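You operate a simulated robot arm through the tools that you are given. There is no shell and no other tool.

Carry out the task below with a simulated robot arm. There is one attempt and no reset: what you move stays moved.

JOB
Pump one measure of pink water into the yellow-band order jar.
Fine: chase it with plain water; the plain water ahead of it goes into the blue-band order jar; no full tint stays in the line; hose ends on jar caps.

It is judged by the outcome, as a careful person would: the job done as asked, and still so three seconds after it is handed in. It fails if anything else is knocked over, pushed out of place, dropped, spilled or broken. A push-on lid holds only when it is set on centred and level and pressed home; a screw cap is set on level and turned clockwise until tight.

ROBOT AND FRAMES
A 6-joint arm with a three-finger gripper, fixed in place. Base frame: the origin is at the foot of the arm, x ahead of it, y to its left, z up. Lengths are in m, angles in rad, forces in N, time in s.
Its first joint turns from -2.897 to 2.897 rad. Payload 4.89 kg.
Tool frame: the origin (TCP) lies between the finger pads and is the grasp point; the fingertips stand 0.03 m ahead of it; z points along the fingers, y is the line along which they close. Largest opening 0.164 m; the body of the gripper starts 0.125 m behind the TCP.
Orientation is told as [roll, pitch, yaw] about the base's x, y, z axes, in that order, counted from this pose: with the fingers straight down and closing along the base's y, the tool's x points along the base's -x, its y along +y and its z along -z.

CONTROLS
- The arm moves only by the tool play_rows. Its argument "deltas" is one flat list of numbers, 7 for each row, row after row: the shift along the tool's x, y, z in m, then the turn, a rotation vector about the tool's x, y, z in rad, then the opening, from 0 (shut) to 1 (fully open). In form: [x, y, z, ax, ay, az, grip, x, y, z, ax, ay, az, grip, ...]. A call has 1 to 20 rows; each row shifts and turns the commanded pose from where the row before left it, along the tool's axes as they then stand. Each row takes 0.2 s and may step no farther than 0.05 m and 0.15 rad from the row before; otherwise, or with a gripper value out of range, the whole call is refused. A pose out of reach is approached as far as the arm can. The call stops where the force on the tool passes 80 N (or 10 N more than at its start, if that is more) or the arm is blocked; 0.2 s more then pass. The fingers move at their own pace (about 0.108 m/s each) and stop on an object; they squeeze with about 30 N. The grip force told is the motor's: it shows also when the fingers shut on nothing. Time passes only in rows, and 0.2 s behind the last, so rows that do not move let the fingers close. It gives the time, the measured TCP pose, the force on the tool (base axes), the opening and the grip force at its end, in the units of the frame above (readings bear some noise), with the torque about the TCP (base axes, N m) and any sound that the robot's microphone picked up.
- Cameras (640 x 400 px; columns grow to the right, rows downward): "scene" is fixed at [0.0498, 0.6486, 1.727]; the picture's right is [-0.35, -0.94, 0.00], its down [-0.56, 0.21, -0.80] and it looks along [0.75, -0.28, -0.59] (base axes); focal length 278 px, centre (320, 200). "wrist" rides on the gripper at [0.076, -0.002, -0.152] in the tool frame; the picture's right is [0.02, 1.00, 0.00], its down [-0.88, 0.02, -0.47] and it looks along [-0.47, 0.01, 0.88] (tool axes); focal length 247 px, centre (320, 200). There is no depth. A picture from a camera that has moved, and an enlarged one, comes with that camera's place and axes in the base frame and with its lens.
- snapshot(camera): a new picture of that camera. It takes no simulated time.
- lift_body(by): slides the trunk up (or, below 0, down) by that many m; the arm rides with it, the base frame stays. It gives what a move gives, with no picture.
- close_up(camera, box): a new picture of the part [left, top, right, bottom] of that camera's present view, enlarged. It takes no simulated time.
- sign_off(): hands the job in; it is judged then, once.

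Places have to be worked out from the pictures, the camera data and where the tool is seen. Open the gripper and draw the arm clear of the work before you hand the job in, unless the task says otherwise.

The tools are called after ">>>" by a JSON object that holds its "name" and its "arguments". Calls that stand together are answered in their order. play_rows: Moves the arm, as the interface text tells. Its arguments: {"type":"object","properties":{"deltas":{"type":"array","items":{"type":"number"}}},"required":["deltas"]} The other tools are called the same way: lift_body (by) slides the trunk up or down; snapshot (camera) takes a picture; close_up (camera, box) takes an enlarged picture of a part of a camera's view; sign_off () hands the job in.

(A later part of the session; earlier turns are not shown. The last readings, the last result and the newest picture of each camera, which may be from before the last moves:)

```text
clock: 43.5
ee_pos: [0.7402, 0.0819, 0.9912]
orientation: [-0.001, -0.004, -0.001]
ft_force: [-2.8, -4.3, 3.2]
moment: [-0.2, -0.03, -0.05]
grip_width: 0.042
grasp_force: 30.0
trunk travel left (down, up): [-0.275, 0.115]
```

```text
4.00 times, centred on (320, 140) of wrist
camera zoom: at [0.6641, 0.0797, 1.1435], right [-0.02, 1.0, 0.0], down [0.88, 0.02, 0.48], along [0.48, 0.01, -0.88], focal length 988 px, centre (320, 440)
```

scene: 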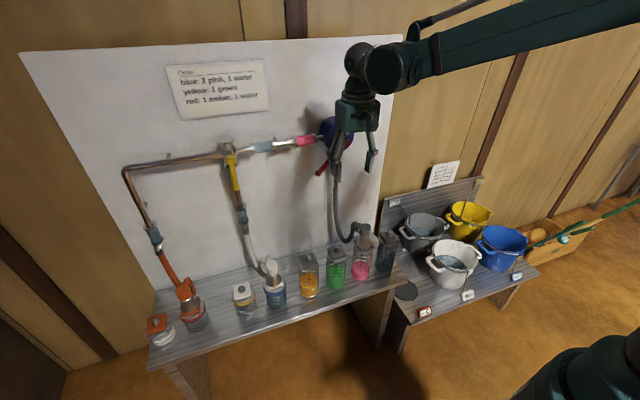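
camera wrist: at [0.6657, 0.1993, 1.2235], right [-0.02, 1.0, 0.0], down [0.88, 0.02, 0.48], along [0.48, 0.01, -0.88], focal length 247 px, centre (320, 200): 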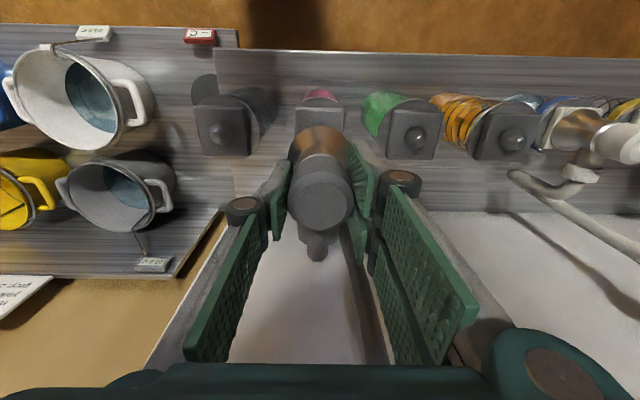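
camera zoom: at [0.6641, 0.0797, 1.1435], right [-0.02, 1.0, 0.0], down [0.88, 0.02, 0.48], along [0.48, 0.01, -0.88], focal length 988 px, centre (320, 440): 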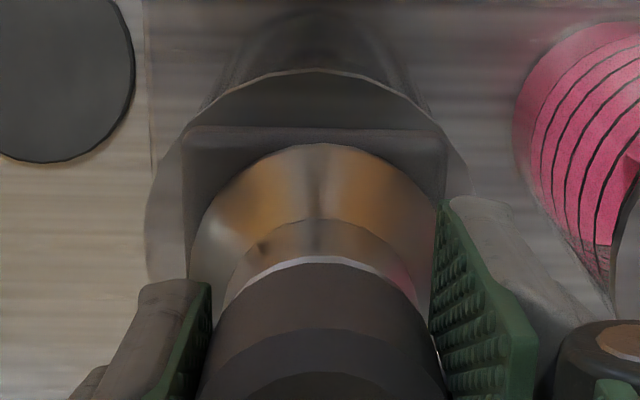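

Seated at the original height with a light load. I press 2 mm more to make sure, then release and rise.

>>> {"name": "play_rows", "arguments": {"deltas": [0, 0, 0.002, 0, 0, 0, 0, 0, 0, 0, 0, 0, 0, 0, 0, 0, 0, 0, 0, 0, 0.35, 0, 0, 0, 0, 0, 0, 0.6, 0, 0, 0, 0, 0, 0, 0.6, 0, 0, -0.04, 0, 0, 0, 0.6, 0, 0, -0.04, 0, 0, 0, 0.6, 0, 0, -0.04, 0, 0, 0, 0.6]}}

>>> {"name": "close_up", "arguments": {"camera": "scene", "box": [340, 190, 440, 290]}}

>>> {"name": "close_up", "arguments": {"camera": "wrist", "box": [200, 80, 440, 230]}}

```text
clock: 45.3
ee_pos: [0.7399, 0.0823, 1.1118]
orientation: [0.0, -0.001, 0.001]
ft_force: [0.4, 0.4, -0.5]
moment: [0.01, 0.07, -0.01]
grip_width: 0.0985
grasp_force: 0.0
trunk travel left (down, up): [-0.275, 0.115]
```

```text
4.00 times, centred on (390, 240) of scene
camera zoom: at [0.0498, 0.6486, 1.727], right [-0.35, -0.94, 0.0], down [-0.56, 0.21, -0.8], along [0.75, -0.28, -0.59], focal length 1112 px, centre (40, 40)
```

zoom: 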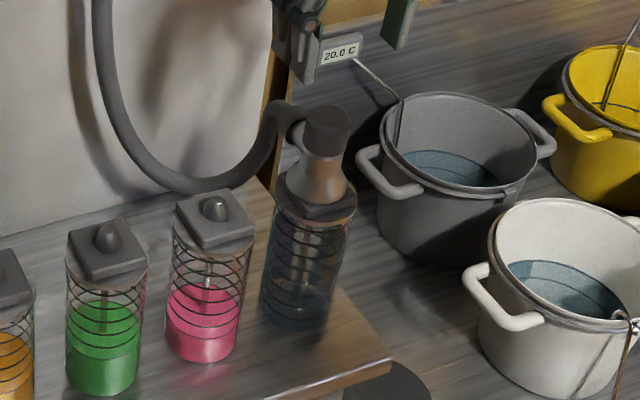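

```text
2.67 times, centred on (320, 155) of wrist
camera zoom: at [0.6642, 0.08, 1.2629], right [-0.02, 1.0, 0.0], down [0.88, 0.02, 0.48], along [0.48, 0.01, -0.88], focal length 659 px, centre (320, 320)
```

zoom: 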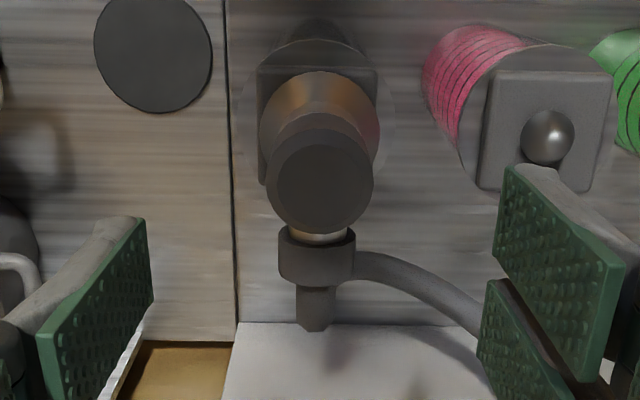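

The intake stands upright on the plain-water cap. Now I return to the pump from the left side to swing the lever back, rising and pitching the tool forward with fingers closed.

>>> {"name": "play_rows", "arguments": {"deltas": [0.0036, 0.0357, -0.0266, 0, 0, 0, 0.6, 0.0036, 0.0357, -0.0266, 0, 0, 0, 0.3, 0.0036, 0.0357, -0.0266, 0, 0, 0, 0, 0.0036, 0.0357, -0.0266, 0, 0, 0, 0, 0.0036, 0.0357, -0.0266, 0, 0, 0, 0, 0.0036, 0.0357, -0.0266, 0, 0, 0, 0, 0.0036, 0.0357, -0.0266, 0, 0, 0, 0, 0, 0, 0, 0, -0.15, 0, 0, 0, 0, 0, 0, -0.15, 0, 0, 0, 0, 0, 0, -0.15, 0, 0, 0, 0, 0, 0, -0.15, 0, 0, 0, 0, 0, 0, -0.15, 0, 0, 0, 0, 0, 0, -0.15, 0, 0, 0, 0, 0, 0, -0.15, 0, 0, 0, 0, 0, 0, -0.15, 0, 0, 0, 0, 0, 0, -0.15, 0, 0, 0, 0, 0, 0, -0.15, 0, 0, 0, 0, 0, 0, -0.07, 0, 0]}}

>>> {"name": "snapshot", "arguments": {"camera": "wrist"}}

>>> {"name": "snapshot", "arguments": {"camera": "scene"}}

```text
clock: 49.1
ee_pos: [0.7139, 0.3336, 1.2955]
orientation: [3.001, -1.566, -3.001]
ft_force: [-1.2, 0.4, -0.9]
moment: [-0.01, -0.04, -0.04]
grip_width: 0.0001
grasp_force: 29.4
trunk travel left (down, up): [-0.275, 0.115]
```

```text
taken
camera wrist: at [0.563, 0.3305, 1.2187], right [0.0, 1.0, -0.02], down [-0.48, 0.02, 0.88], along [0.88, 0.01, 0.48], focal length 247 px, centre (320, 200)
```

wrist: 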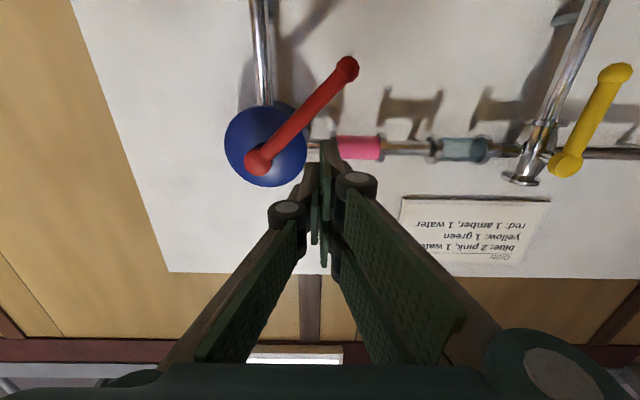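

```text
taken
```

scene: 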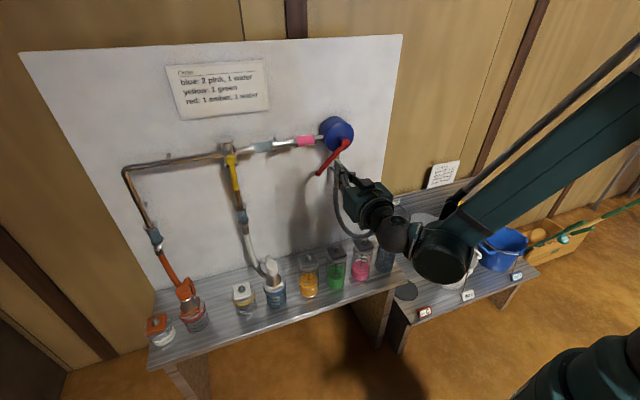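

The lever rests at +45°, end near (0.847, 0.357, 1.22). I move in on its left side, above it, and check clearance.

>>> {"name": "play_rows", "arguments": {"deltas": [0.0045, 0.0234, 0, 0, 0, 0, 0, 0, 0, 0.0394, 0, 0, 0, 0, 0, 0, 0.0394, 0, 0, 0, 0, 0, 0, 0.0394, 0, 0, 0, 0]}}

>>> {"name": "snapshot", "arguments": {"camera": "wrist"}}

>>> {"name": "close_up", "arguments": {"camera": "scene", "box": [250, 90, 410, 190]}}

```text
clock: 50.1
ee_pos: [0.8317, 0.3552, 1.2914]
orientation: [-3.031, -1.569, 3.032]
ft_force: [-0.8, 0.7, 0.1]
moment: [0.01, 0.04, -0.02]
grip_width: 0.0
grasp_force: 30.3
trunk travel left (down, up): [-0.275, 0.115]
```

```text
taken
camera wrist: at [0.68, 0.3526, 1.2138], right [0.0, 1.0, -0.02], down [-0.47, 0.02, 0.88], along [0.88, 0.01, 0.47], focal length 247 px, centre (320, 200)
```

wrist: 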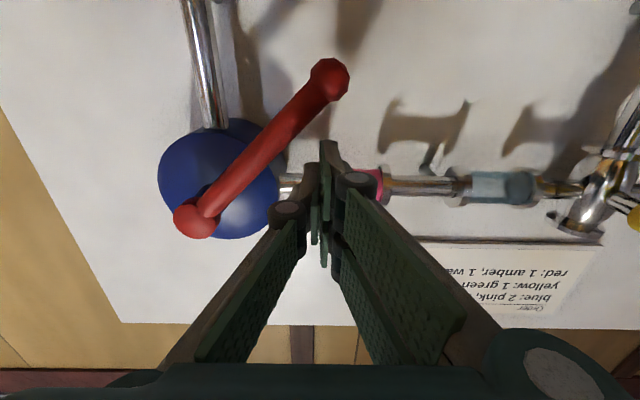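

```text
4.00 times, centred on (330, 140) of scene
camera zoom: at [0.0498, 0.6486, 1.727], right [-0.35, -0.94, 0.0], down [-0.56, 0.21, -0.8], along [0.75, -0.28, -0.59], focal length 1112 px, centre (280, 440)
```

zoom: 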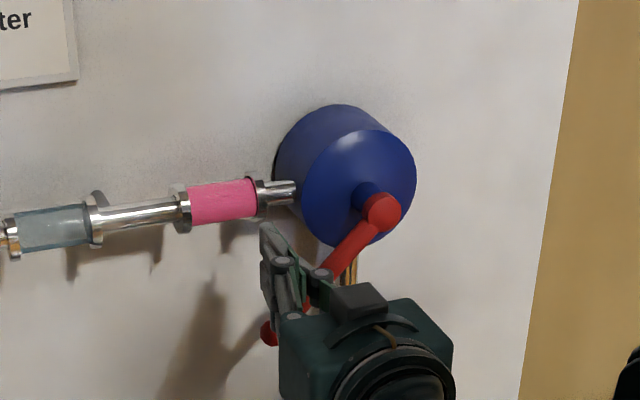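

Clear of the lever on its upper-left side. I sweep it back to the right along the arc, creeping at the end to feel the stop.

>>> {"name": "play_rows", "arguments": {"deltas": [0.0106, -0.0106, 0, 0, 0, 0, 0, 0.016, -0.0116, 0, 0, 0, 0, 0, 0.016, -0.0116, 0, 0, 0, 0, 0, 0.0099, -0.018, 0, 0, 0, 0, 0, 0.0099, -0.018, 0, 0, 0, 0, 0, 0.0031, -0.01655, 0, 0, 0, 0, 0, 0.0031, -0.01655, 0, 0, 0, 0, 0, -0.0036, -0.0175, 0, 0, 0, 0, 0, -0.0036, -0.0165, 0, 0, 0, 0, 0]}}

>>> {"name": "snapshot", "arguments": {"camera": "wrist"}}

>>> {"name": "close_up", "arguments": {"camera": "scene", "box": [230, 90, 390, 190]}}

>>> {"name": "close_up", "arguments": {"camera": "scene", "box": [225, 240, 305, 310]}}

```text
clock: 52.1
ee_pos: [0.8312, 0.2187, 1.2299]
orientation: [-3.042, -1.569, 3.042]
ft_force: [1.1, 0.7, -0.2]
moment: [0.0, 0.03, -0.02]
grip_width: 0.0
grasp_force: 30.4
trunk travel left (down, up): [-0.275, 0.115]
```

```text
taken
camera wrist: at [0.6808, 0.2163, 1.1538], right [0.0, 1.0, -0.02], down [-0.47, 0.02, 0.88], along [0.88, 0.01, 0.47], focal length 247 px, centre (320, 200)
```

wrist: 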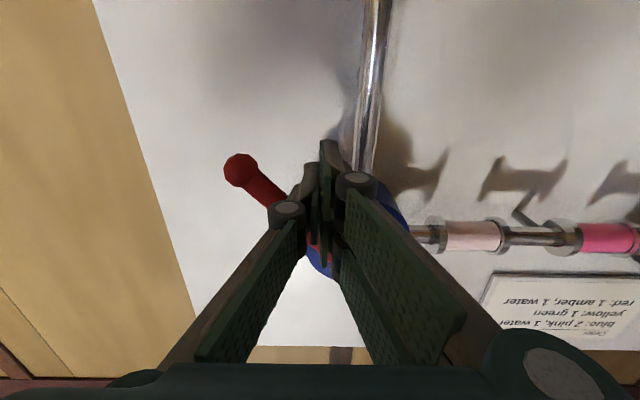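

```text
4.00 times, centred on (310, 140) of scene
camera zoom: at [0.0498, 0.6486, 1.727], right [-0.35, -0.94, 0.0], down [-0.56, 0.21, -0.8], along [0.75, -0.28, -0.59], focal length 1112 px, centre (360, 440)
```

zoom: 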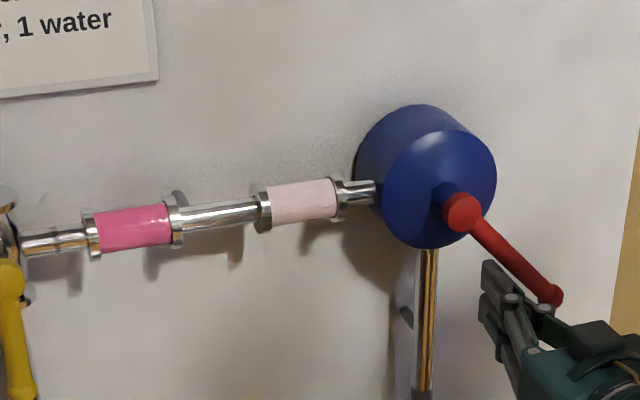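

```text
5.71 times, centred on (265, 275) of scene
camera zoom: at [0.0498, 0.6486, 1.727], right [-0.35, -0.94, 0.0], down [-0.56, 0.21, -0.8], along [0.75, -0.28, -0.59], focal length 1588 px, centre (634, -229)
```

zoom: 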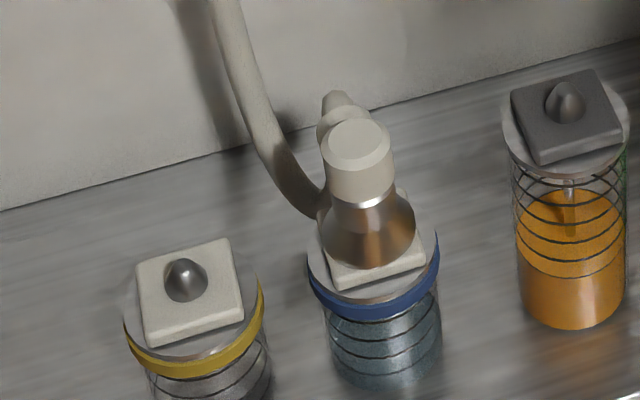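

The back-swing pumps too: pink has moved on to the second glass, only a faint tint stays behind, and the lever is at the right stop. I look at the branch glass before the third swing.

>>> {"name": "close_up", "arguments": {"camera": "scene", "box": [215, 180, 275, 240]}}

>>> {"name": "close_up", "arguments": {"camera": "scene", "box": [255, 270, 295, 310]}}

```text
6.67 times, centred on (245, 210) of scene
camera zoom: at [0.0498, 0.6486, 1.727], right [-0.35, -0.94, 0.0], down [-0.56, 0.21, -0.8], along [0.75, -0.28, -0.59], focal length 1853 px, centre (820, 133)
```

zoom: 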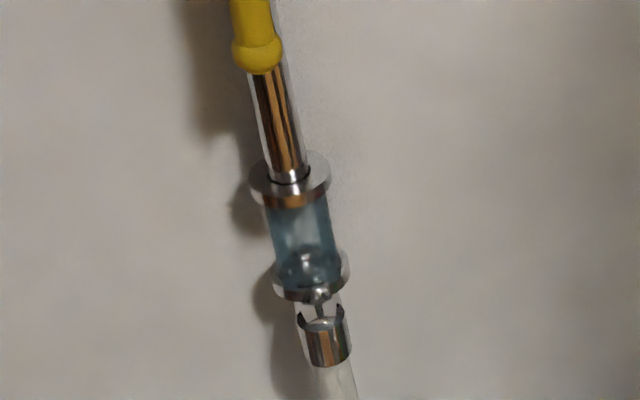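

```text
10.00 times, centred on (275, 290) of scene
camera zoom: at [0.0498, 0.6486, 1.727], right [-0.35, -0.94, 0.0], down [-0.56, 0.21, -0.8], along [0.75, -0.28, -0.59], focal length 2779 px, centre (770, -700)
```

zoom: 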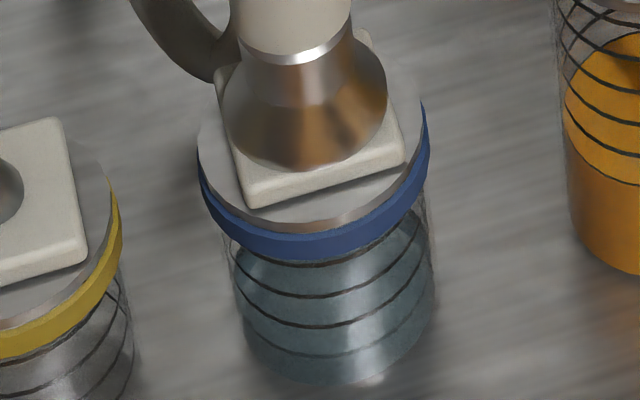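

The branch glass is still clear and the blue jar is taking the plain water. I go round to the right side of the lever and make the third swing to the left.

>>> {"name": "play_rows", "arguments": {"deltas": [0, 0.004, -0.035, 0, 0, 0, 0, 0, 0, -0.037, 0, 0, 0, 0, -0.0306, -0.0329, 0, 0, 0, 0, 0, -0.0306, -0.0329, 0, 0, 0, 0, 0, 0, 0, 0.036, 0, 0, 0, 0, 0, 0, 0.036, 0, 0, 0, 0]}}

>>> {"name": "snapshot", "arguments": {"camera": "wrist"}}

```text
clock: 53.5
ee_pos: [0.8306, 0.157, 1.2917]
orientation: [2.964, -1.571, -2.963]
ft_force: [-1.8, -0.9, 0.6]
moment: [0.01, 0.1, 0.12]
grip_width: 0.0
grasp_force: 29.8
trunk travel left (down, up): [-0.275, 0.115]
```

```text
taken
camera wrist: at [0.68, 0.155, 1.2145], right [0.0, 1.0, -0.02], down [-0.47, 0.02, 0.88], along [0.88, 0.01, 0.47], focal length 247 px, centre (320, 200)
```

wrist: 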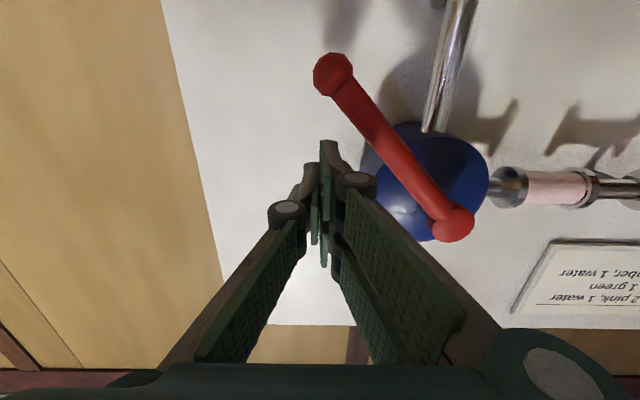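

The fingers are on the lever's upper-right side, free of it. I sweep it left to the other stop.

>>> {"name": "play_rows", "arguments": {"deltas": [0.0106, 0.0106, 0, 0, 0, 0, 0, 0.016, 0.0116, 0, 0, 0, 0, 0, 0.016, 0.0116, 0, 0, 0, 0, 0, 0.0099, 0.018, 0, 0, 0, 0, 0, 0.0099, 0.018, 0, 0, 0, 0, 0, 0.0031, 0.01655, 0, 0, 0, 0, 0, 0.0031, 0.01655, 0, 0, 0, 0, 0, -0.0036, 0.0175, 0, 0, 0, 0, 0, -0.0036, 0.0165, 0, 0, 0, 0, 0]}}

>>> {"name": "snapshot", "arguments": {"camera": "wrist"}}

>>> {"name": "close_up", "arguments": {"camera": "scene", "box": [215, 110, 375, 240]}}

>>> {"name": "close_up", "arguments": {"camera": "scene", "box": [255, 270, 295, 310]}}

>>> {"name": "close_up", "arguments": {"camera": "scene", "box": [215, 180, 275, 240]}}

```text
clock: 55.5
ee_pos: [0.832, 0.2946, 1.2303]
orientation: [2.963, -1.57, -2.96]
ft_force: [-1.4, -1.8, -1.3]
moment: [-0.01, -0.04, 0.05]
grip_width: 0.0
grasp_force: 30.2
trunk travel left (down, up): [-0.275, 0.115]
```

```text
taken
camera wrist: at [0.6811, 0.2914, 1.1529], right [0.0, 1.0, -0.02], down [-0.47, 0.02, 0.88], along [0.88, 0.01, 0.47], focal length 247 px, centre (320, 200)
```

wrist: 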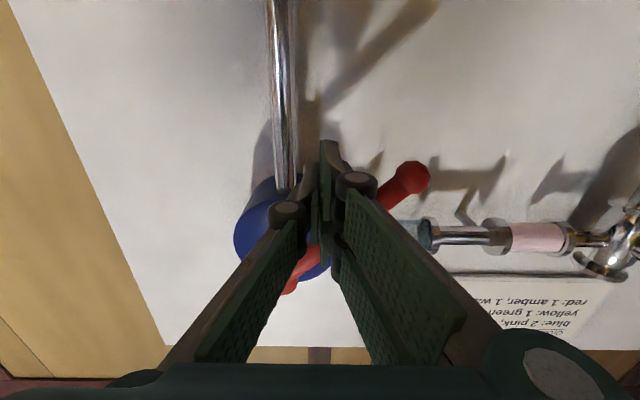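

```text
3.08 times, centred on (295, 175) of scene
camera zoom: at [0.0498, 0.6486, 1.727], right [-0.35, -0.94, 0.0], down [-0.56, 0.21, -0.8], along [0.75, -0.28, -0.59], focal length 855 px, centre (397, 277)
```

zoom: 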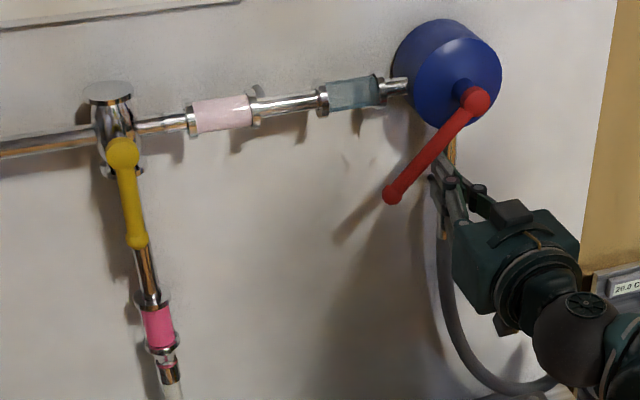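

```text
10.00 times, centred on (275, 290) of scene
camera zoom: at [0.0498, 0.6486, 1.727], right [-0.35, -0.94, 0.0], down [-0.56, 0.21, -0.8], along [0.75, -0.28, -0.59], focal length 2779 px, centre (770, -700)
```

zoom: 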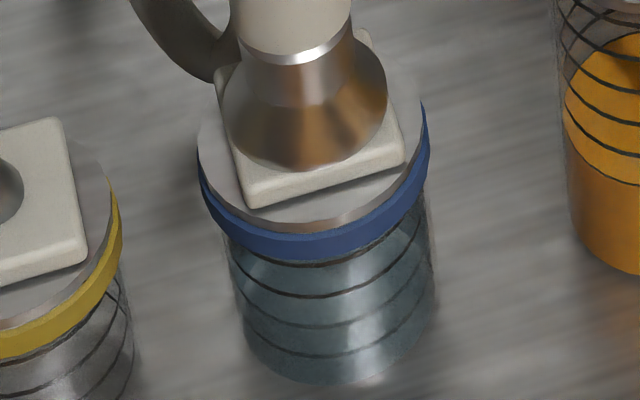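

```text
6.67 times, centred on (245, 210) of scene
camera zoom: at [0.0498, 0.6486, 1.727], right [-0.35, -0.94, 0.0], down [-0.56, 0.21, -0.8], along [0.75, -0.28, -0.59], focal length 1853 px, centre (820, 133)
```

zoom: 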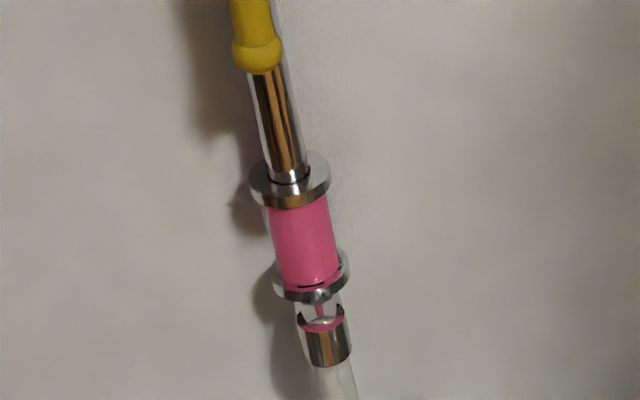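

The pink measure now fills the branch glass, glass two is only faint and glass one is clear; three plain measures have gone into the blue jar. Before the next swing the white hose must go to the yellow jar, so I back off and turn the tool down.

>>> {"name": "play_rows", "arguments": {"deltas": [0.01, -0.01, 0, 0, 0, 0, 0, 0, 0, -0.035, 0, 0, 0, 0, 0, 0, -0.04, 0, 0, 0, 0, -0.04, 0.02, -0.02, 0, 0, 0, 0, -0.04, 0.02, -0.02, 0, 0, 0, 0, 0, 0, 0, 0, 0.15, 0, 0, 0, 0, 0, 0, 0.15, 0, 0, 0, 0, 0, 0, 0.15, 0, 0, 0, 0, 0, 0, 0.15, 0, 0, 0, 0, 0, 0, 0.15, 0, 0, 0, 0, 0, 0, 0.15, 0, 0, 0, 0, 0, 0, 0.15, 0, 0, 0, 0, 0, 0, 0.15, 0, 0.2, 0, 0, 0, 0, 0.15, 0, 0.4, 0, 0, 0, 0, 0.15, 0, 0.6, 0, 0, 0, 0, 0.07, 0, 0.6]}}

>>> {"name": "snapshot", "arguments": {"camera": "wrist"}}

```text
clock: 58.9
ee_pos: [0.7169, 0.3234, 1.2998]
orientation: [0.0, -0.002, 0.0]
ft_force: [0.1, 0.3, 0.8]
moment: [0.04, 0.06, 0.02]
grip_width: 0.0985
grasp_force: 0.0
trunk travel left (down, up): [-0.275, 0.115]
```

```text
taken
camera wrist: at [0.642, 0.3216, 1.4521], right [-0.02, 1.0, 0.0], down [0.88, 0.02, 0.47], along [0.47, 0.01, -0.88], focal length 247 px, centre (320, 200)
```

wrist: 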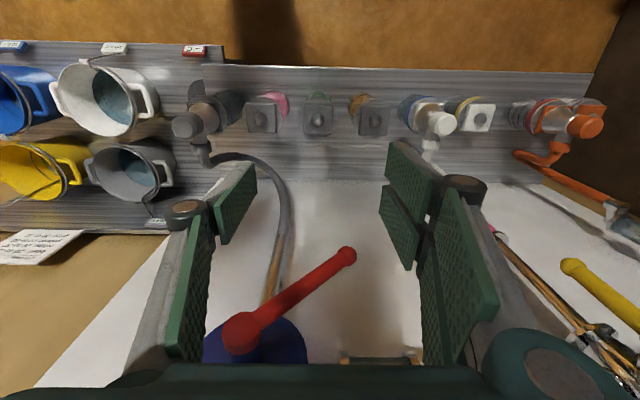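

Tool is vertical again. I travel left to stand before the blue and yellow jars and look down at them.

>>> {"name": "play_rows", "arguments": {"deltas": [0.0034, 0.0394, 0.02, 0, 0, 0, 0.6, 0.0034, 0.0394, 0.02, 0, 0, 0, 0.6, 0.0034, 0.0394, 0.02, 0, 0, 0, 0.6, 0.0034, 0.0394, 0.02, 0, 0, 0, 0.6, 0.0034, 0.0394, 0.02, 0, 0, 0, 0.6]}}

>>> {"name": "snapshot", "arguments": {"camera": "wrist"}}

>>> {"name": "close_up", "arguments": {"camera": "scene", "box": [225, 245, 305, 310]}}

>>> {"name": "snapshot", "arguments": {"camera": "scene"}}

```text
clock: 60.1
ee_pos: [0.7033, 0.5214, 1.2001]
orientation: [0.0, -0.004, 0.0]
ft_force: [0.2, -1.6, 0.9]
moment: [0.19, -0.04, 0.04]
grip_width: 0.0979
grasp_force: 0.0
trunk travel left (down, up): [-0.275, 0.115]
```

```text
taken
camera wrist: at [0.6259, 0.5183, 1.352], right [-0.02, 1.0, 0.0], down [0.88, 0.02, 0.48], along [0.48, 0.01, -0.88], focal length 247 px, centre (320, 200)
```

wrist: 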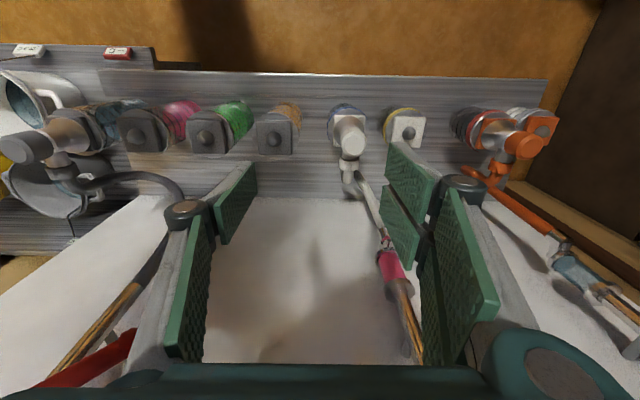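

```text
6.15 times, centred on (265, 278) of scene
camera zoom: at [0.0498, 0.6486, 1.727], right [-0.35, -0.94, 0.0], down [-0.56, 0.21, -0.8], along [0.75, -0.28, -0.59], focal length 1710 px, centre (658, -277)
```

zoom: 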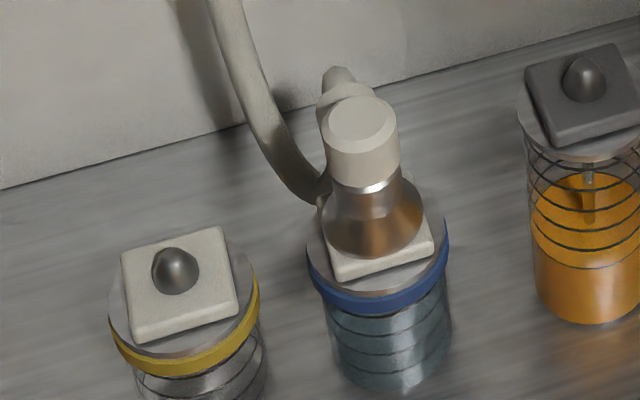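

```text
taken
```

scene: 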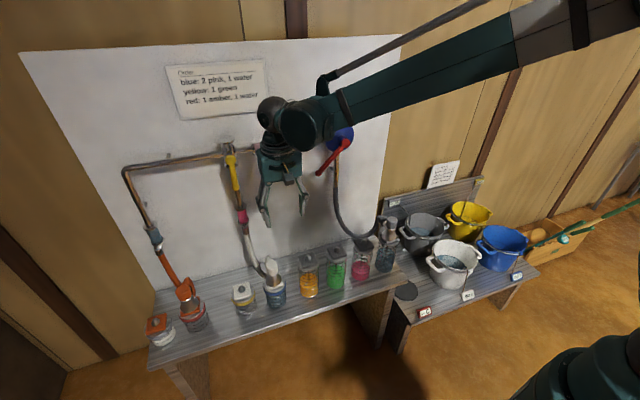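

I zoom in to triangulate the white knob on the blue jar and the yellow jar's nipple.

>>> {"name": "close_up", "arguments": {"camera": "wrist", "box": [310, 85, 450, 185]}}

>>> {"name": "close_up", "arguments": {"camera": "scene", "box": [230, 250, 294, 300]}}

```text
4.00 times, centred on (380, 135) of wrist
camera zoom: at [0.6259, 0.5183, 1.352], right [-0.02, 1.0, 0.0], down [0.88, 0.02, 0.48], along [0.48, 0.01, -0.88], focal length 988 px, centre (80, 460)
```

zoom: 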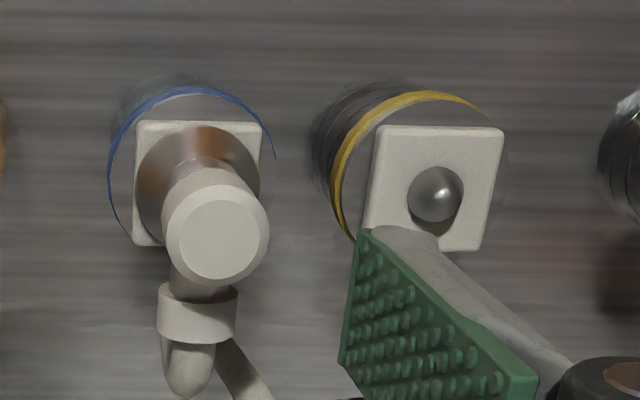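

```text
8.00 times, centred on (262, 275) of scene
camera zoom: at [0.0498, 0.6486, 1.727], right [-0.35, -0.94, 0.0], down [-0.56, 0.21, -0.8], along [0.75, -0.28, -0.59], focal length 2223 px, centre (784, -400)
```

zoom: 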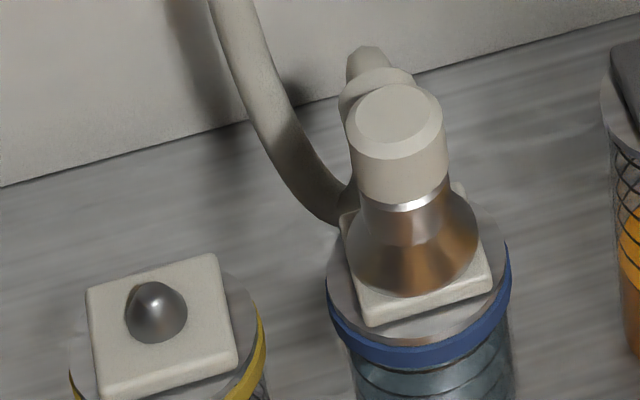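

White knob top is at (0.7415, 0.5786, 0.942) and the yellow nipple at (0.7436, 0.6995, 0.851). Yellow is just beyond straight-down reach, so I tilt the tool 0.35 rad outward about its closing axis and use that same orientation for both jars.

>>> {"name": "play_rows", "arguments": {"deltas": [0, 0, 0, 0, -0.15, 0, 0.5, 0, 0, 0, 0, -0.15, 0, 0.5, 0, 0, 0, 0, -0.05, 0, 0.5, 0.0054, 0.0144, 0.0433, 0, 0, 0, 0.5, 0.0054, 0.0144, 0.0433, 0, 0, 0, 0.5, 0.0054, 0.0144, 0.0433, 0, 0, 0, 0.5, 0.0054, 0.0144, 0.0433, 0, 0, 0, 0.5]}}

>>> {"name": "snapshot", "arguments": {"camera": "wrist"}}

>>> {"name": "snapshot", "arguments": {"camera": "scene"}}

```text
clock: 61.7
ee_pos: [0.7404, 0.5768, 1.0297]
orientation: [0.0, -0.353, 0.0]
ft_force: [-0.3, -0.8, 0.8]
moment: [0.15, -0.12, 0.06]
grip_width: 0.082
grasp_force: 0.1
trunk travel left (down, up): [-0.275, 0.115]
```

```text
taken
camera wrist: at [0.6163, 0.5759, 1.1451], right [-0.02, 1.0, -0.01], down [0.66, 0.02, 0.75], along [0.75, 0.01, -0.66], focal length 247 px, centre (320, 200)
```

wrist: 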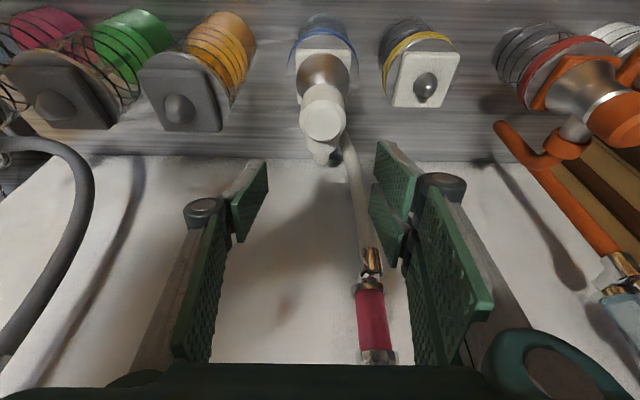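

```text
taken
```

scene: 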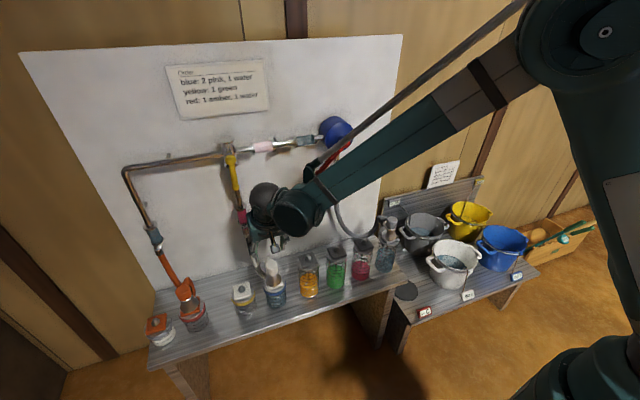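

The hose knob sits between the fingers' line of approach. I zoom in to fix its position in this tilted view.

>>> {"name": "close_up", "arguments": {"camera": "wrist", "box": [260, 30, 420, 180]}}

```text
2.67 times, centred on (340, 105) of wrist
camera zoom: at [0.6163, 0.5759, 1.1451], right [-0.02, 1.0, -0.01], down [0.66, 0.02, 0.75], along [0.75, 0.01, -0.66], focal length 659 px, centre (267, 453)
```

zoom: 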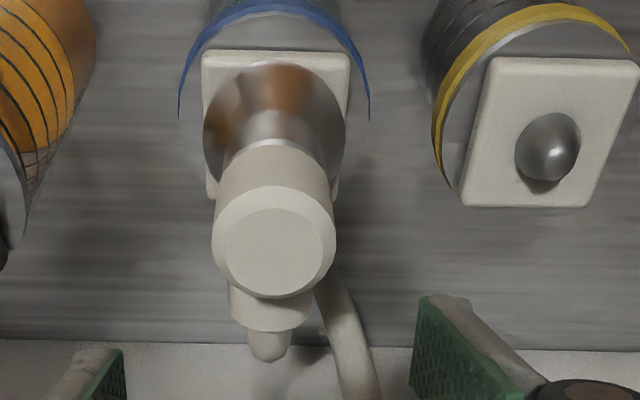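

Knob centre ≈ (0.740, 0.579). I descend vertically over it to z ≈ 0.926 and close.

>>> {"name": "play_rows", "arguments": {"deltas": [0.0119, 0.0004, 0.0322, 0, 0, 0, 0.5, 0.0119, 0.0004, 0.0322, 0, 0, 0, 0.5, 0.0119, 0.0004, 0.0322, 0, 0, 0, 0.5, 0, 0, 0, 0, 0, 0, 0, 0, 0, 0, 0, 0, 0, 0, 0, 0, 0, 0, 0, 0, 0]}}

>>> {"name": "snapshot", "arguments": {"camera": "wrist"}}

>>> {"name": "close_up", "arguments": {"camera": "scene", "box": [210, 210, 330, 310]}}

```text
clock: 63.1
ee_pos: [0.7409, 0.58, 0.9262]
orientation: [0.0, -0.351, -0.001]
ft_force: [0.2, -0.5, -0.2]
moment: [0.01, 0.01, -0.02]
grip_width: 0.0427
grasp_force: 29.8
trunk travel left (down, up): [-0.275, 0.115]
```

```text
taken
camera wrist: at [0.6168, 0.5777, 1.0432], right [-0.02, 1.0, -0.01], down [0.66, 0.02, 0.75], along [0.75, 0.01, -0.66], focal length 247 px, centre (320, 200)
```

wrist: 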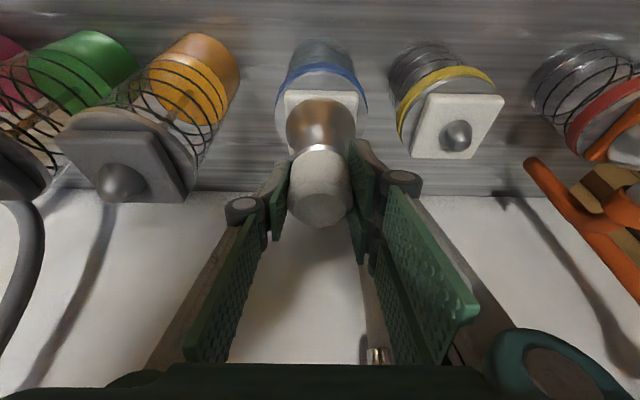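

```text
4.00 times, centred on (270, 260) of scene
camera zoom: at [0.0498, 0.6486, 1.727], right [-0.35, -0.94, 0.0], down [-0.56, 0.21, -0.8], along [0.75, -0.28, -0.59], focal length 1112 px, centre (520, -40)
```

zoom: 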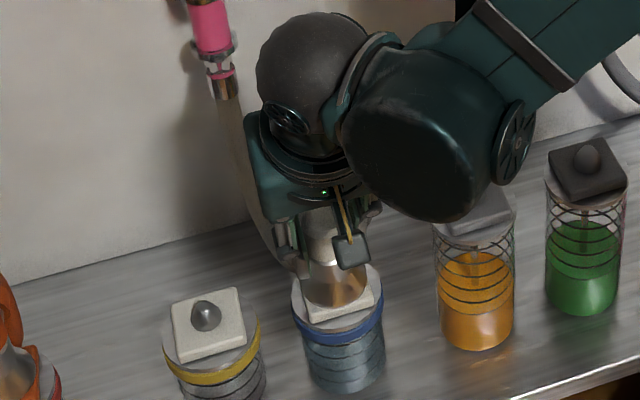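

Gripped at 0.043 m width with hardly any force. I lift straight up 7 cm.

>>> {"name": "play_rows", "arguments": {"deltas": [-0.0069, 0, -0.0188, 0, 0, 0, 0, -0.0086, 0, -0.0235, 0, 0, 0, 0, -0.0086, 0, -0.0235, 0, 0, 0, 0]}}

>>> {"name": "snapshot", "arguments": {"camera": "wrist"}}

>>> {"name": "close_up", "arguments": {"camera": "scene", "box": [210, 210, 330, 310]}}

```text
clock: 63.9
ee_pos: [0.7398, 0.5806, 0.9967]
orientation: [0.0, -0.352, 0.0]
ft_force: [0.3, 0.4, -4.5]
moment: [-0.05, 0.03, -0.01]
grip_width: 0.0426
grasp_force: 29.6
trunk travel left (down, up): [-0.275, 0.115]
```

```text
taken
camera wrist: at [0.6164, 0.5778, 1.1132], right [-0.02, 1.0, -0.01], down [0.66, 0.02, 0.75], along [0.75, 0.01, -0.66], focal length 247 px, centre (320, 200)
```

wrist: 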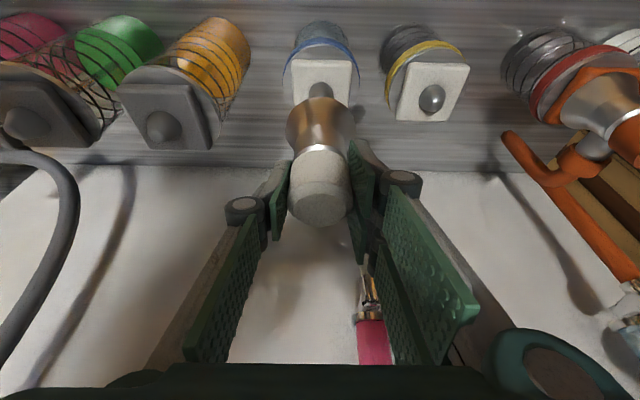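

```text
4.00 times, centred on (270, 260) of scene
camera zoom: at [0.0498, 0.6486, 1.727], right [-0.35, -0.94, 0.0], down [-0.56, 0.21, -0.8], along [0.75, -0.28, -0.59], focal length 1112 px, centre (520, -40)
```

zoom: 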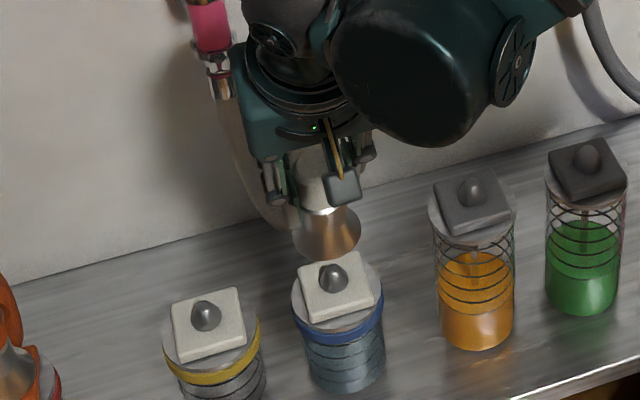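

Blue jar undisturbed. The two nipples are 0.120 m apart at the same x, so I shift 12 cm left over the yellow jar and check reach and alignment.

>>> {"name": "play_rows", "arguments": {"deltas": [0, 0.0399, 0, 0, 0, 0, 0, 0, 0.0399, 0, 0, 0, 0, 0, 0, 0.0399, 0, 0, 0, 0, 0, 0, 0, 0, 0, 0, 0, 0]}}

>>> {"name": "snapshot", "arguments": {"camera": "wrist"}}

>>> {"name": "close_up", "arguments": {"camera": "scene", "box": [190, 210, 310, 310]}}

```text
clock: 64.9
ee_pos: [0.7383, 0.6996, 0.9953]
orientation: [0.0, -0.355, 0.0]
ft_force: [-0.6, 0.2, -4.7]
moment: [-0.12, 0.0, -0.06]
grip_width: 0.043
grasp_force: 29.6
trunk travel left (down, up): [-0.275, 0.115]
```

```text
taken
camera wrist: at [0.6153, 0.6987, 1.1121], right [-0.02, 1.0, -0.01], down [0.66, 0.02, 0.75], along [0.75, 0.01, -0.66], focal length 247 px, centre (320, 200)
```

wrist: 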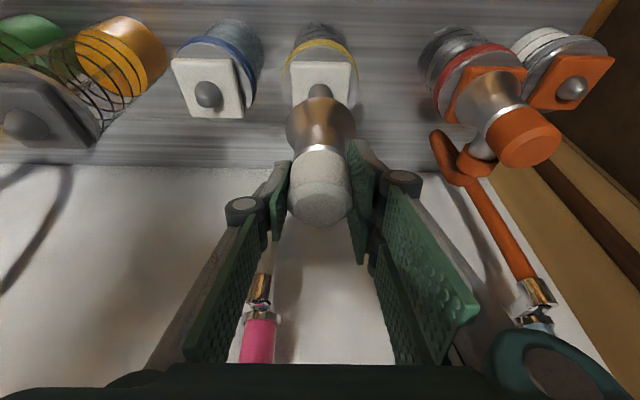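

```text
4.00 times, centred on (250, 260) of scene
camera zoom: at [0.0498, 0.6486, 1.727], right [-0.35, -0.94, 0.0], down [-0.56, 0.21, -0.8], along [0.75, -0.28, -0.59], focal length 1112 px, centre (600, -40)
```

zoom: 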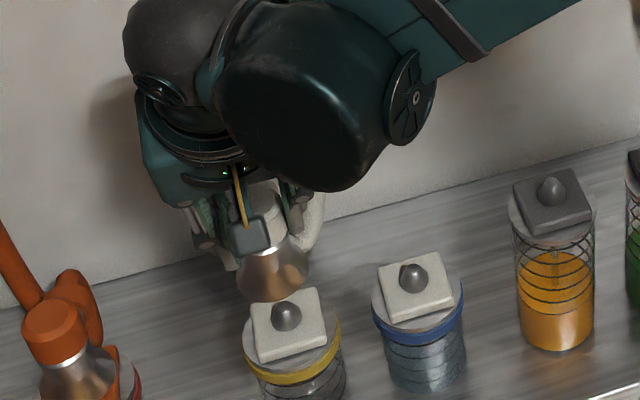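

Within reach, and the view matches the one over the blue jar. I zoom once more to confirm the cone is centred over the yellow nipple.

>>> {"name": "close_up", "arguments": {"camera": "wrist", "box": [260, 30, 380, 150]}}

```text
3.33 times, centred on (320, 90) of wrist
camera zoom: at [0.6153, 0.6987, 1.1121], right [-0.02, 1.0, -0.01], down [0.66, 0.02, 0.75], along [0.75, 0.01, -0.66], focal length 823 px, centre (320, 567)
```

zoom: 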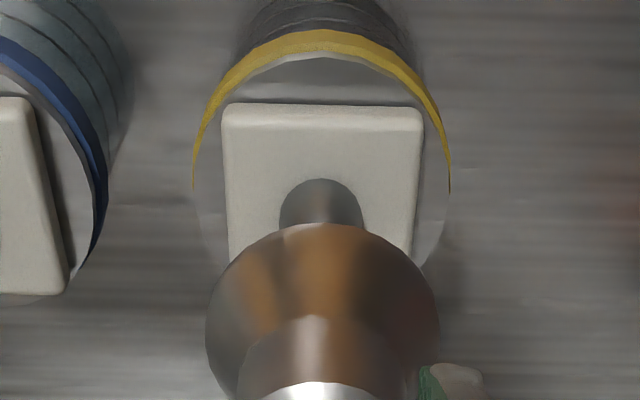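

Centred within a millimetre. I lower it vertically 7 cm onto the yellow jar's nipple.

>>> {"name": "play_rows", "arguments": {"deltas": [0.0104, 0, 0.0281, 0, 0, 0, 0, 0.0087, 0, 0.0234, 0, 0, 0, 0, 0.0035, 0, 0.0094, 0, 0, 0, 0, 0.0017, 0, 0.0047, 0, 0, 0, 0]}}

>>> {"name": "close_up", "arguments": {"camera": "wrist", "box": [240, 30, 400, 250]}}

>>> {"name": "close_up", "arguments": {"camera": "scene", "box": [190, 220, 310, 320]}}

```text
clock: 65.9
ee_pos: [0.7387, 0.6995, 0.9259]
orientation: [-0.001, -0.354, 0.0]
ft_force: [-2.1, -1.1, 1.4]
moment: [-0.22, 0.08, -0.04]
grip_width: 0.0424
grasp_force: 30.0
trunk travel left (down, up): [-0.275, 0.115]
```

```text
1.82 times, centred on (320, 140) of wrist
camera zoom: at [0.6158, 0.6972, 1.0433], right [-0.02, 1.0, -0.01], down [0.66, 0.02, 0.75], along [0.75, 0.01, -0.66], focal length 449 px, centre (320, 309)
```

zoom: 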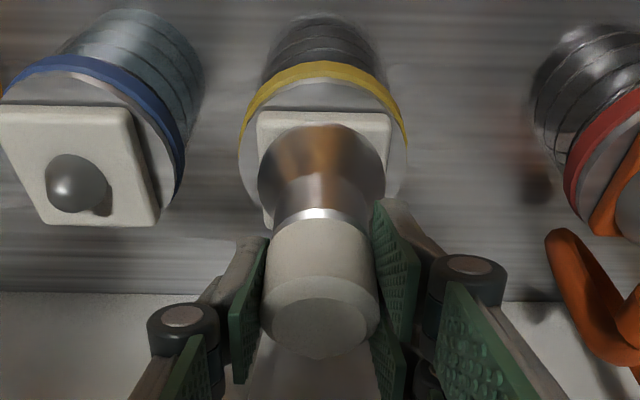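

```text
4.00 times, centred on (250, 270) of scene
camera zoom: at [0.0498, 0.6486, 1.727], right [-0.35, -0.94, 0.0], down [-0.56, 0.21, -0.8], along [0.75, -0.28, -0.59], focal length 1112 px, centre (600, -80)
```

zoom: 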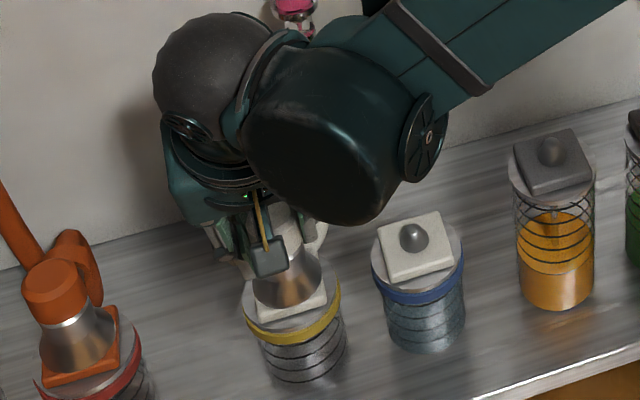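

It has touched down at the seat height (6 N of contact). I press 3 mm more, let go, and lift the open fingers straight up.

>>> {"name": "play_rows", "arguments": {"deltas": [0.001, 0, 0.0028, 0, 0, 0, 0, 0, 0, 0, 0, 0, 0, 0]}}

```text
clock: 66.5
ee_pos: [0.7392, 0.7005, 0.9259]
orientation: [0.002, -0.355, -0.001]
ft_force: [8.1, 11.8, 48.6]
moment: [0.27, -0.16, -0.01]
grip_width: 0.0426
grasp_force: 29.9
trunk travel left (down, up): [-0.275, 0.115]
```

48 N of reaction: it is firmly home. I ease the press off, open, and withdraw upward.

>>> {"name": "play_rows", "arguments": {"deltas": [-0.0007, 0, -0.0019, 0, 0, 0, 0, 0, 0, 0, 0, 0, 0, 0.3, 0, 0, 0, 0, 0, 0, 0.5, 0, 0, 0, 0, 0, 0, 0.5, -0.0104, 0, -0.0281, 0, 0, 0, 0.5, -0.0139, 0, -0.0375, 0, 0, 0, 0.5, -0.0139, 0, -0.0375, 0, 0, 0, 0.5]}}

>>> {"name": "snapshot", "arguments": {"camera": "wrist"}}

>>> {"name": "close_up", "arguments": {"camera": "scene", "box": [190, 220, 310, 320]}}

```text
clock: 68.1
ee_pos: [0.7404, 0.6988, 1.0356]
orientation: [0.0, -0.351, 0.0]
ft_force: [1.1, 0.0, -0.7]
moment: [-0.06, 0.04, -0.01]
grip_width: 0.0819
grasp_force: 0.1
trunk travel left (down, up): [-0.275, 0.115]
```

```text
taken
camera wrist: at [0.617, 0.6969, 1.1521], right [-0.02, 1.0, -0.01], down [0.66, 0.02, 0.75], along [0.75, 0.01, -0.66], focal length 247 px, centre (320, 200)
```

wrist: 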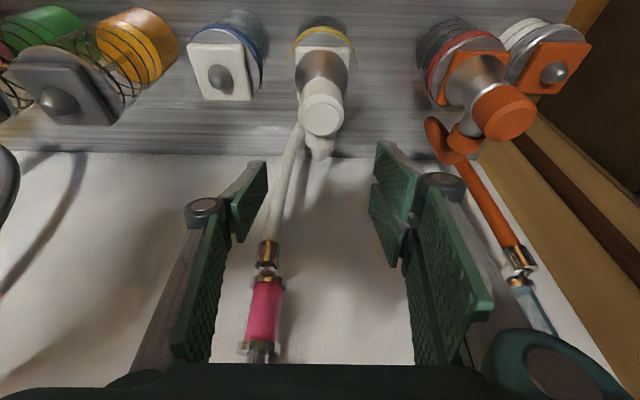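

```text
4.00 times, centred on (250, 270) of scene
camera zoom: at [0.0498, 0.6486, 1.727], right [-0.35, -0.94, 0.0], down [-0.56, 0.21, -0.8], along [0.75, -0.28, -0.59], focal length 1112 px, centre (600, -80)
```

zoom: 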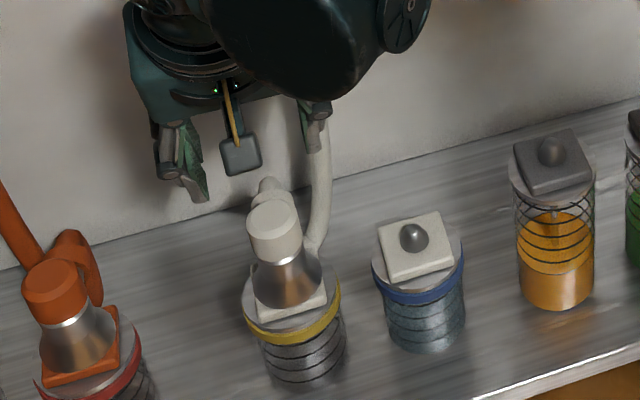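

The white hose stands upright on the yellow cap. I withdraw and go back to the pump, to the left side of its lever.

>>> {"name": "play_rows", "arguments": {"deltas": [0.005, 0, -0.0444, 0, 0, 0, 0.5, 0.005, 0, -0.0444, 0, 0, 0, 0.5, 0.005, 0, -0.0444, 0, 0, 0, 0.5, -0.0089, -0.0406, -0.0133, 0, 0, 0, 0.2, -0.0089, -0.0406, -0.0133, 0, 0, 0, 0, -0.0089, -0.0406, -0.0133, 0, 0, 0, 0, -0.0089, -0.0406, -0.0133, 0, 0, 0, 0, -0.0089, -0.0406, -0.0133, 0, 0, 0, 0, -0.0089, -0.0406, -0.0133, 0, 0, 0, 0, -0.0089, -0.0406, -0.0133, 0, 0, 0, 0, -0.0089, -0.0406, -0.0133, 0, 0, 0, 0, -0.0089, -0.0406, -0.0133, 0, 0, 0, 0]}}

>>> {"name": "play_rows", "arguments": {"deltas": [0, 0, 0, 0, -0.15, 0, 0, 0, 0, 0, 0, -0.15, 0, 0, 0, 0, 0, 0, -0.15, 0, 0, 0, 0, 0, 0, -0.15, 0, 0, 0, 0, 0, 0, -0.15, 0, 0, 0, 0, 0, 0, -0.15, 0, 0, 0, 0, 0, 0, -0.15, 0, 0, 0, 0, 0, 0, -0.15, 0, 0, 0, 0, 0, 0, -0.019, 0, 0]}}

>>> {"name": "snapshot", "arguments": {"camera": "wrist"}}

>>> {"name": "snapshot", "arguments": {"camera": "scene"}}

```text
clock: 70.7
ee_pos: [0.7122, 0.3346, 1.2961]
orientation: [0.0, -0.353, -0.001]
ft_force: [-0.7, 0.5, -1.0]
moment: [-0.16, 0.0, -0.03]
grip_width: 0.0
grasp_force: 29.9
trunk travel left (down, up): [-0.275, 0.115]
```

```text
clock: 72.7
ee_pos: [0.7146, 0.3346, 1.2947]
orientation: [3.078, -1.569, -3.078]
ft_force: [1.0, -0.4, -0.6]
moment: [-0.01, -0.08, -0.08]
grip_width: 0.0002
grasp_force: 29.9
trunk travel left (down, up): [-0.275, 0.115]
```

```text
taken
camera wrist: at [0.5627, 0.3326, 1.2187], right [0.0, 1.0, -0.02], down [-0.47, 0.02, 0.88], along [0.88, 0.01, 0.47], focal length 247 px, centre (320, 200)
```

wrist: 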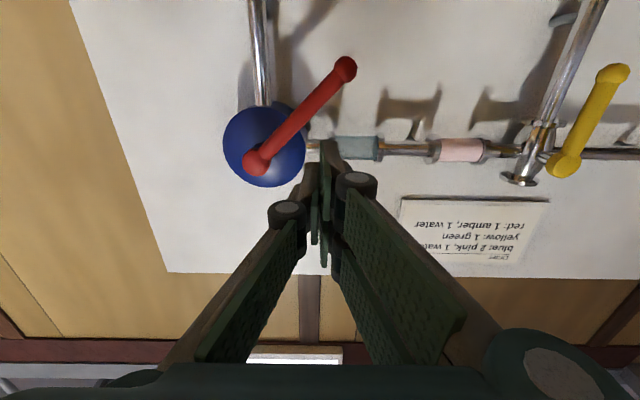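

```text
taken
```

scene: 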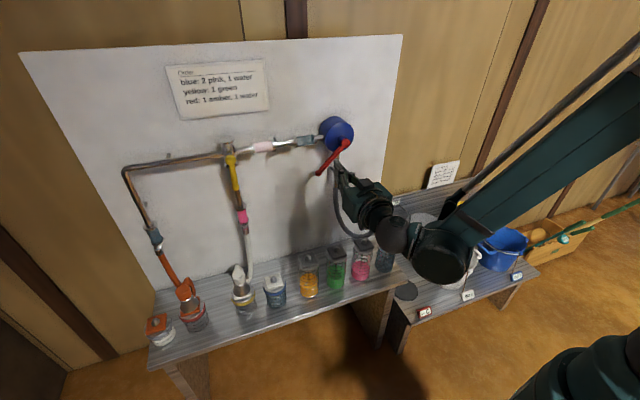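

Same starting pose as for the earlier back-swing. Intake on plain water, valve on white, white hose on yellow: I make the fourth swing to send the pink into the yellow jar.

>>> {"name": "play_rows", "arguments": {"deltas": [0.0045, 0.0225, 0, 0, 0, 0, 0, 0, 0, 0.0394, 0, 0, 0, 0, 0, 0, 0.0394, 0, 0, 0, 0, 0, 0, 0.0394, 0, 0, 0, 0, 0.0106, -0.0106, 0, 0, 0, 0, 0, 0.016, -0.0116, 0, 0, 0, 0, 0, 0.016, -0.0116, 0, 0, 0, 0, 0, 0.0099, -0.018, 0, 0, 0, 0, 0, 0.0099, -0.018, 0, 0, 0, 0, 0, 0.0031, -0.01655, 0, 0, 0, 0, 0, 0.0031, -0.01655, 0, 0, 0, 0, 0, -0.0036, -0.0175, 0, 0, 0, 0, 0, -0.0036, -0.0175, 0, 0, 0, 0, 0]}}

>>> {"name": "close_up", "arguments": {"camera": "scene", "box": [215, 110, 375, 240]}}

>>> {"name": "close_up", "arguments": {"camera": "scene", "box": [225, 250, 295, 320]}}

>>> {"name": "snapshot", "arguments": {"camera": "wrist"}}

```text
clock: 75.5
ee_pos: [0.8323, 0.2184, 1.2292]
orientation: [-2.017, -1.573, 2.017]
ft_force: [-0.6, -0.2, -0.2]
moment: [0.0, -0.01, -0.01]
grip_width: 0.0
grasp_force: 29.5
trunk travel left (down, up): [-0.275, 0.115]
```

```text
3.08 times, centred on (295, 175) of scene
camera zoom: at [0.0498, 0.6486, 1.727], right [-0.35, -0.94, 0.0], down [-0.56, 0.21, -0.8], along [0.75, -0.28, -0.59], focal length 855 px, centre (397, 277)
```

zoom: 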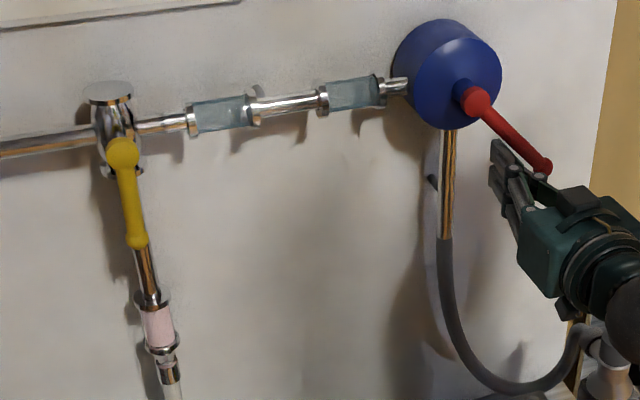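

```text
5.71 times, centred on (260, 285) of scene
camera zoom: at [0.0498, 0.6486, 1.727], right [-0.35, -0.94, 0.0], down [-0.56, 0.21, -0.8], along [0.75, -0.28, -0.59], focal length 1588 px, centre (663, -286)
```

zoom: 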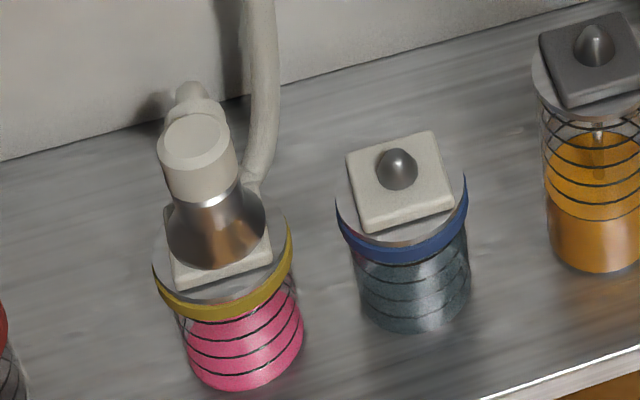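

```text
taken
camera wrist: at [0.6803, 0.2161, 1.1532], right [0.0, 1.0, -0.02], down [-0.47, 0.02, 0.88], along [0.88, 0.01, 0.47], focal length 247 px, centre (320, 200)
```

wrist: 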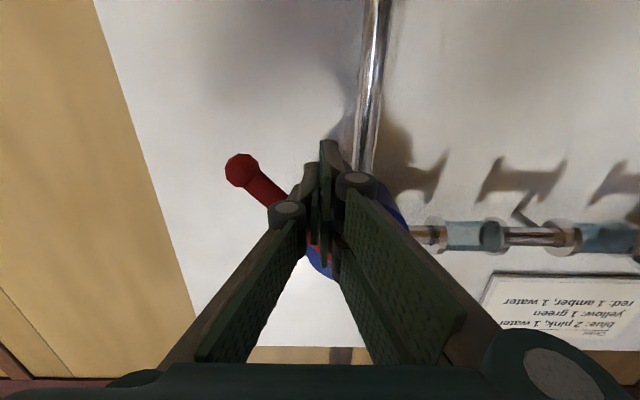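

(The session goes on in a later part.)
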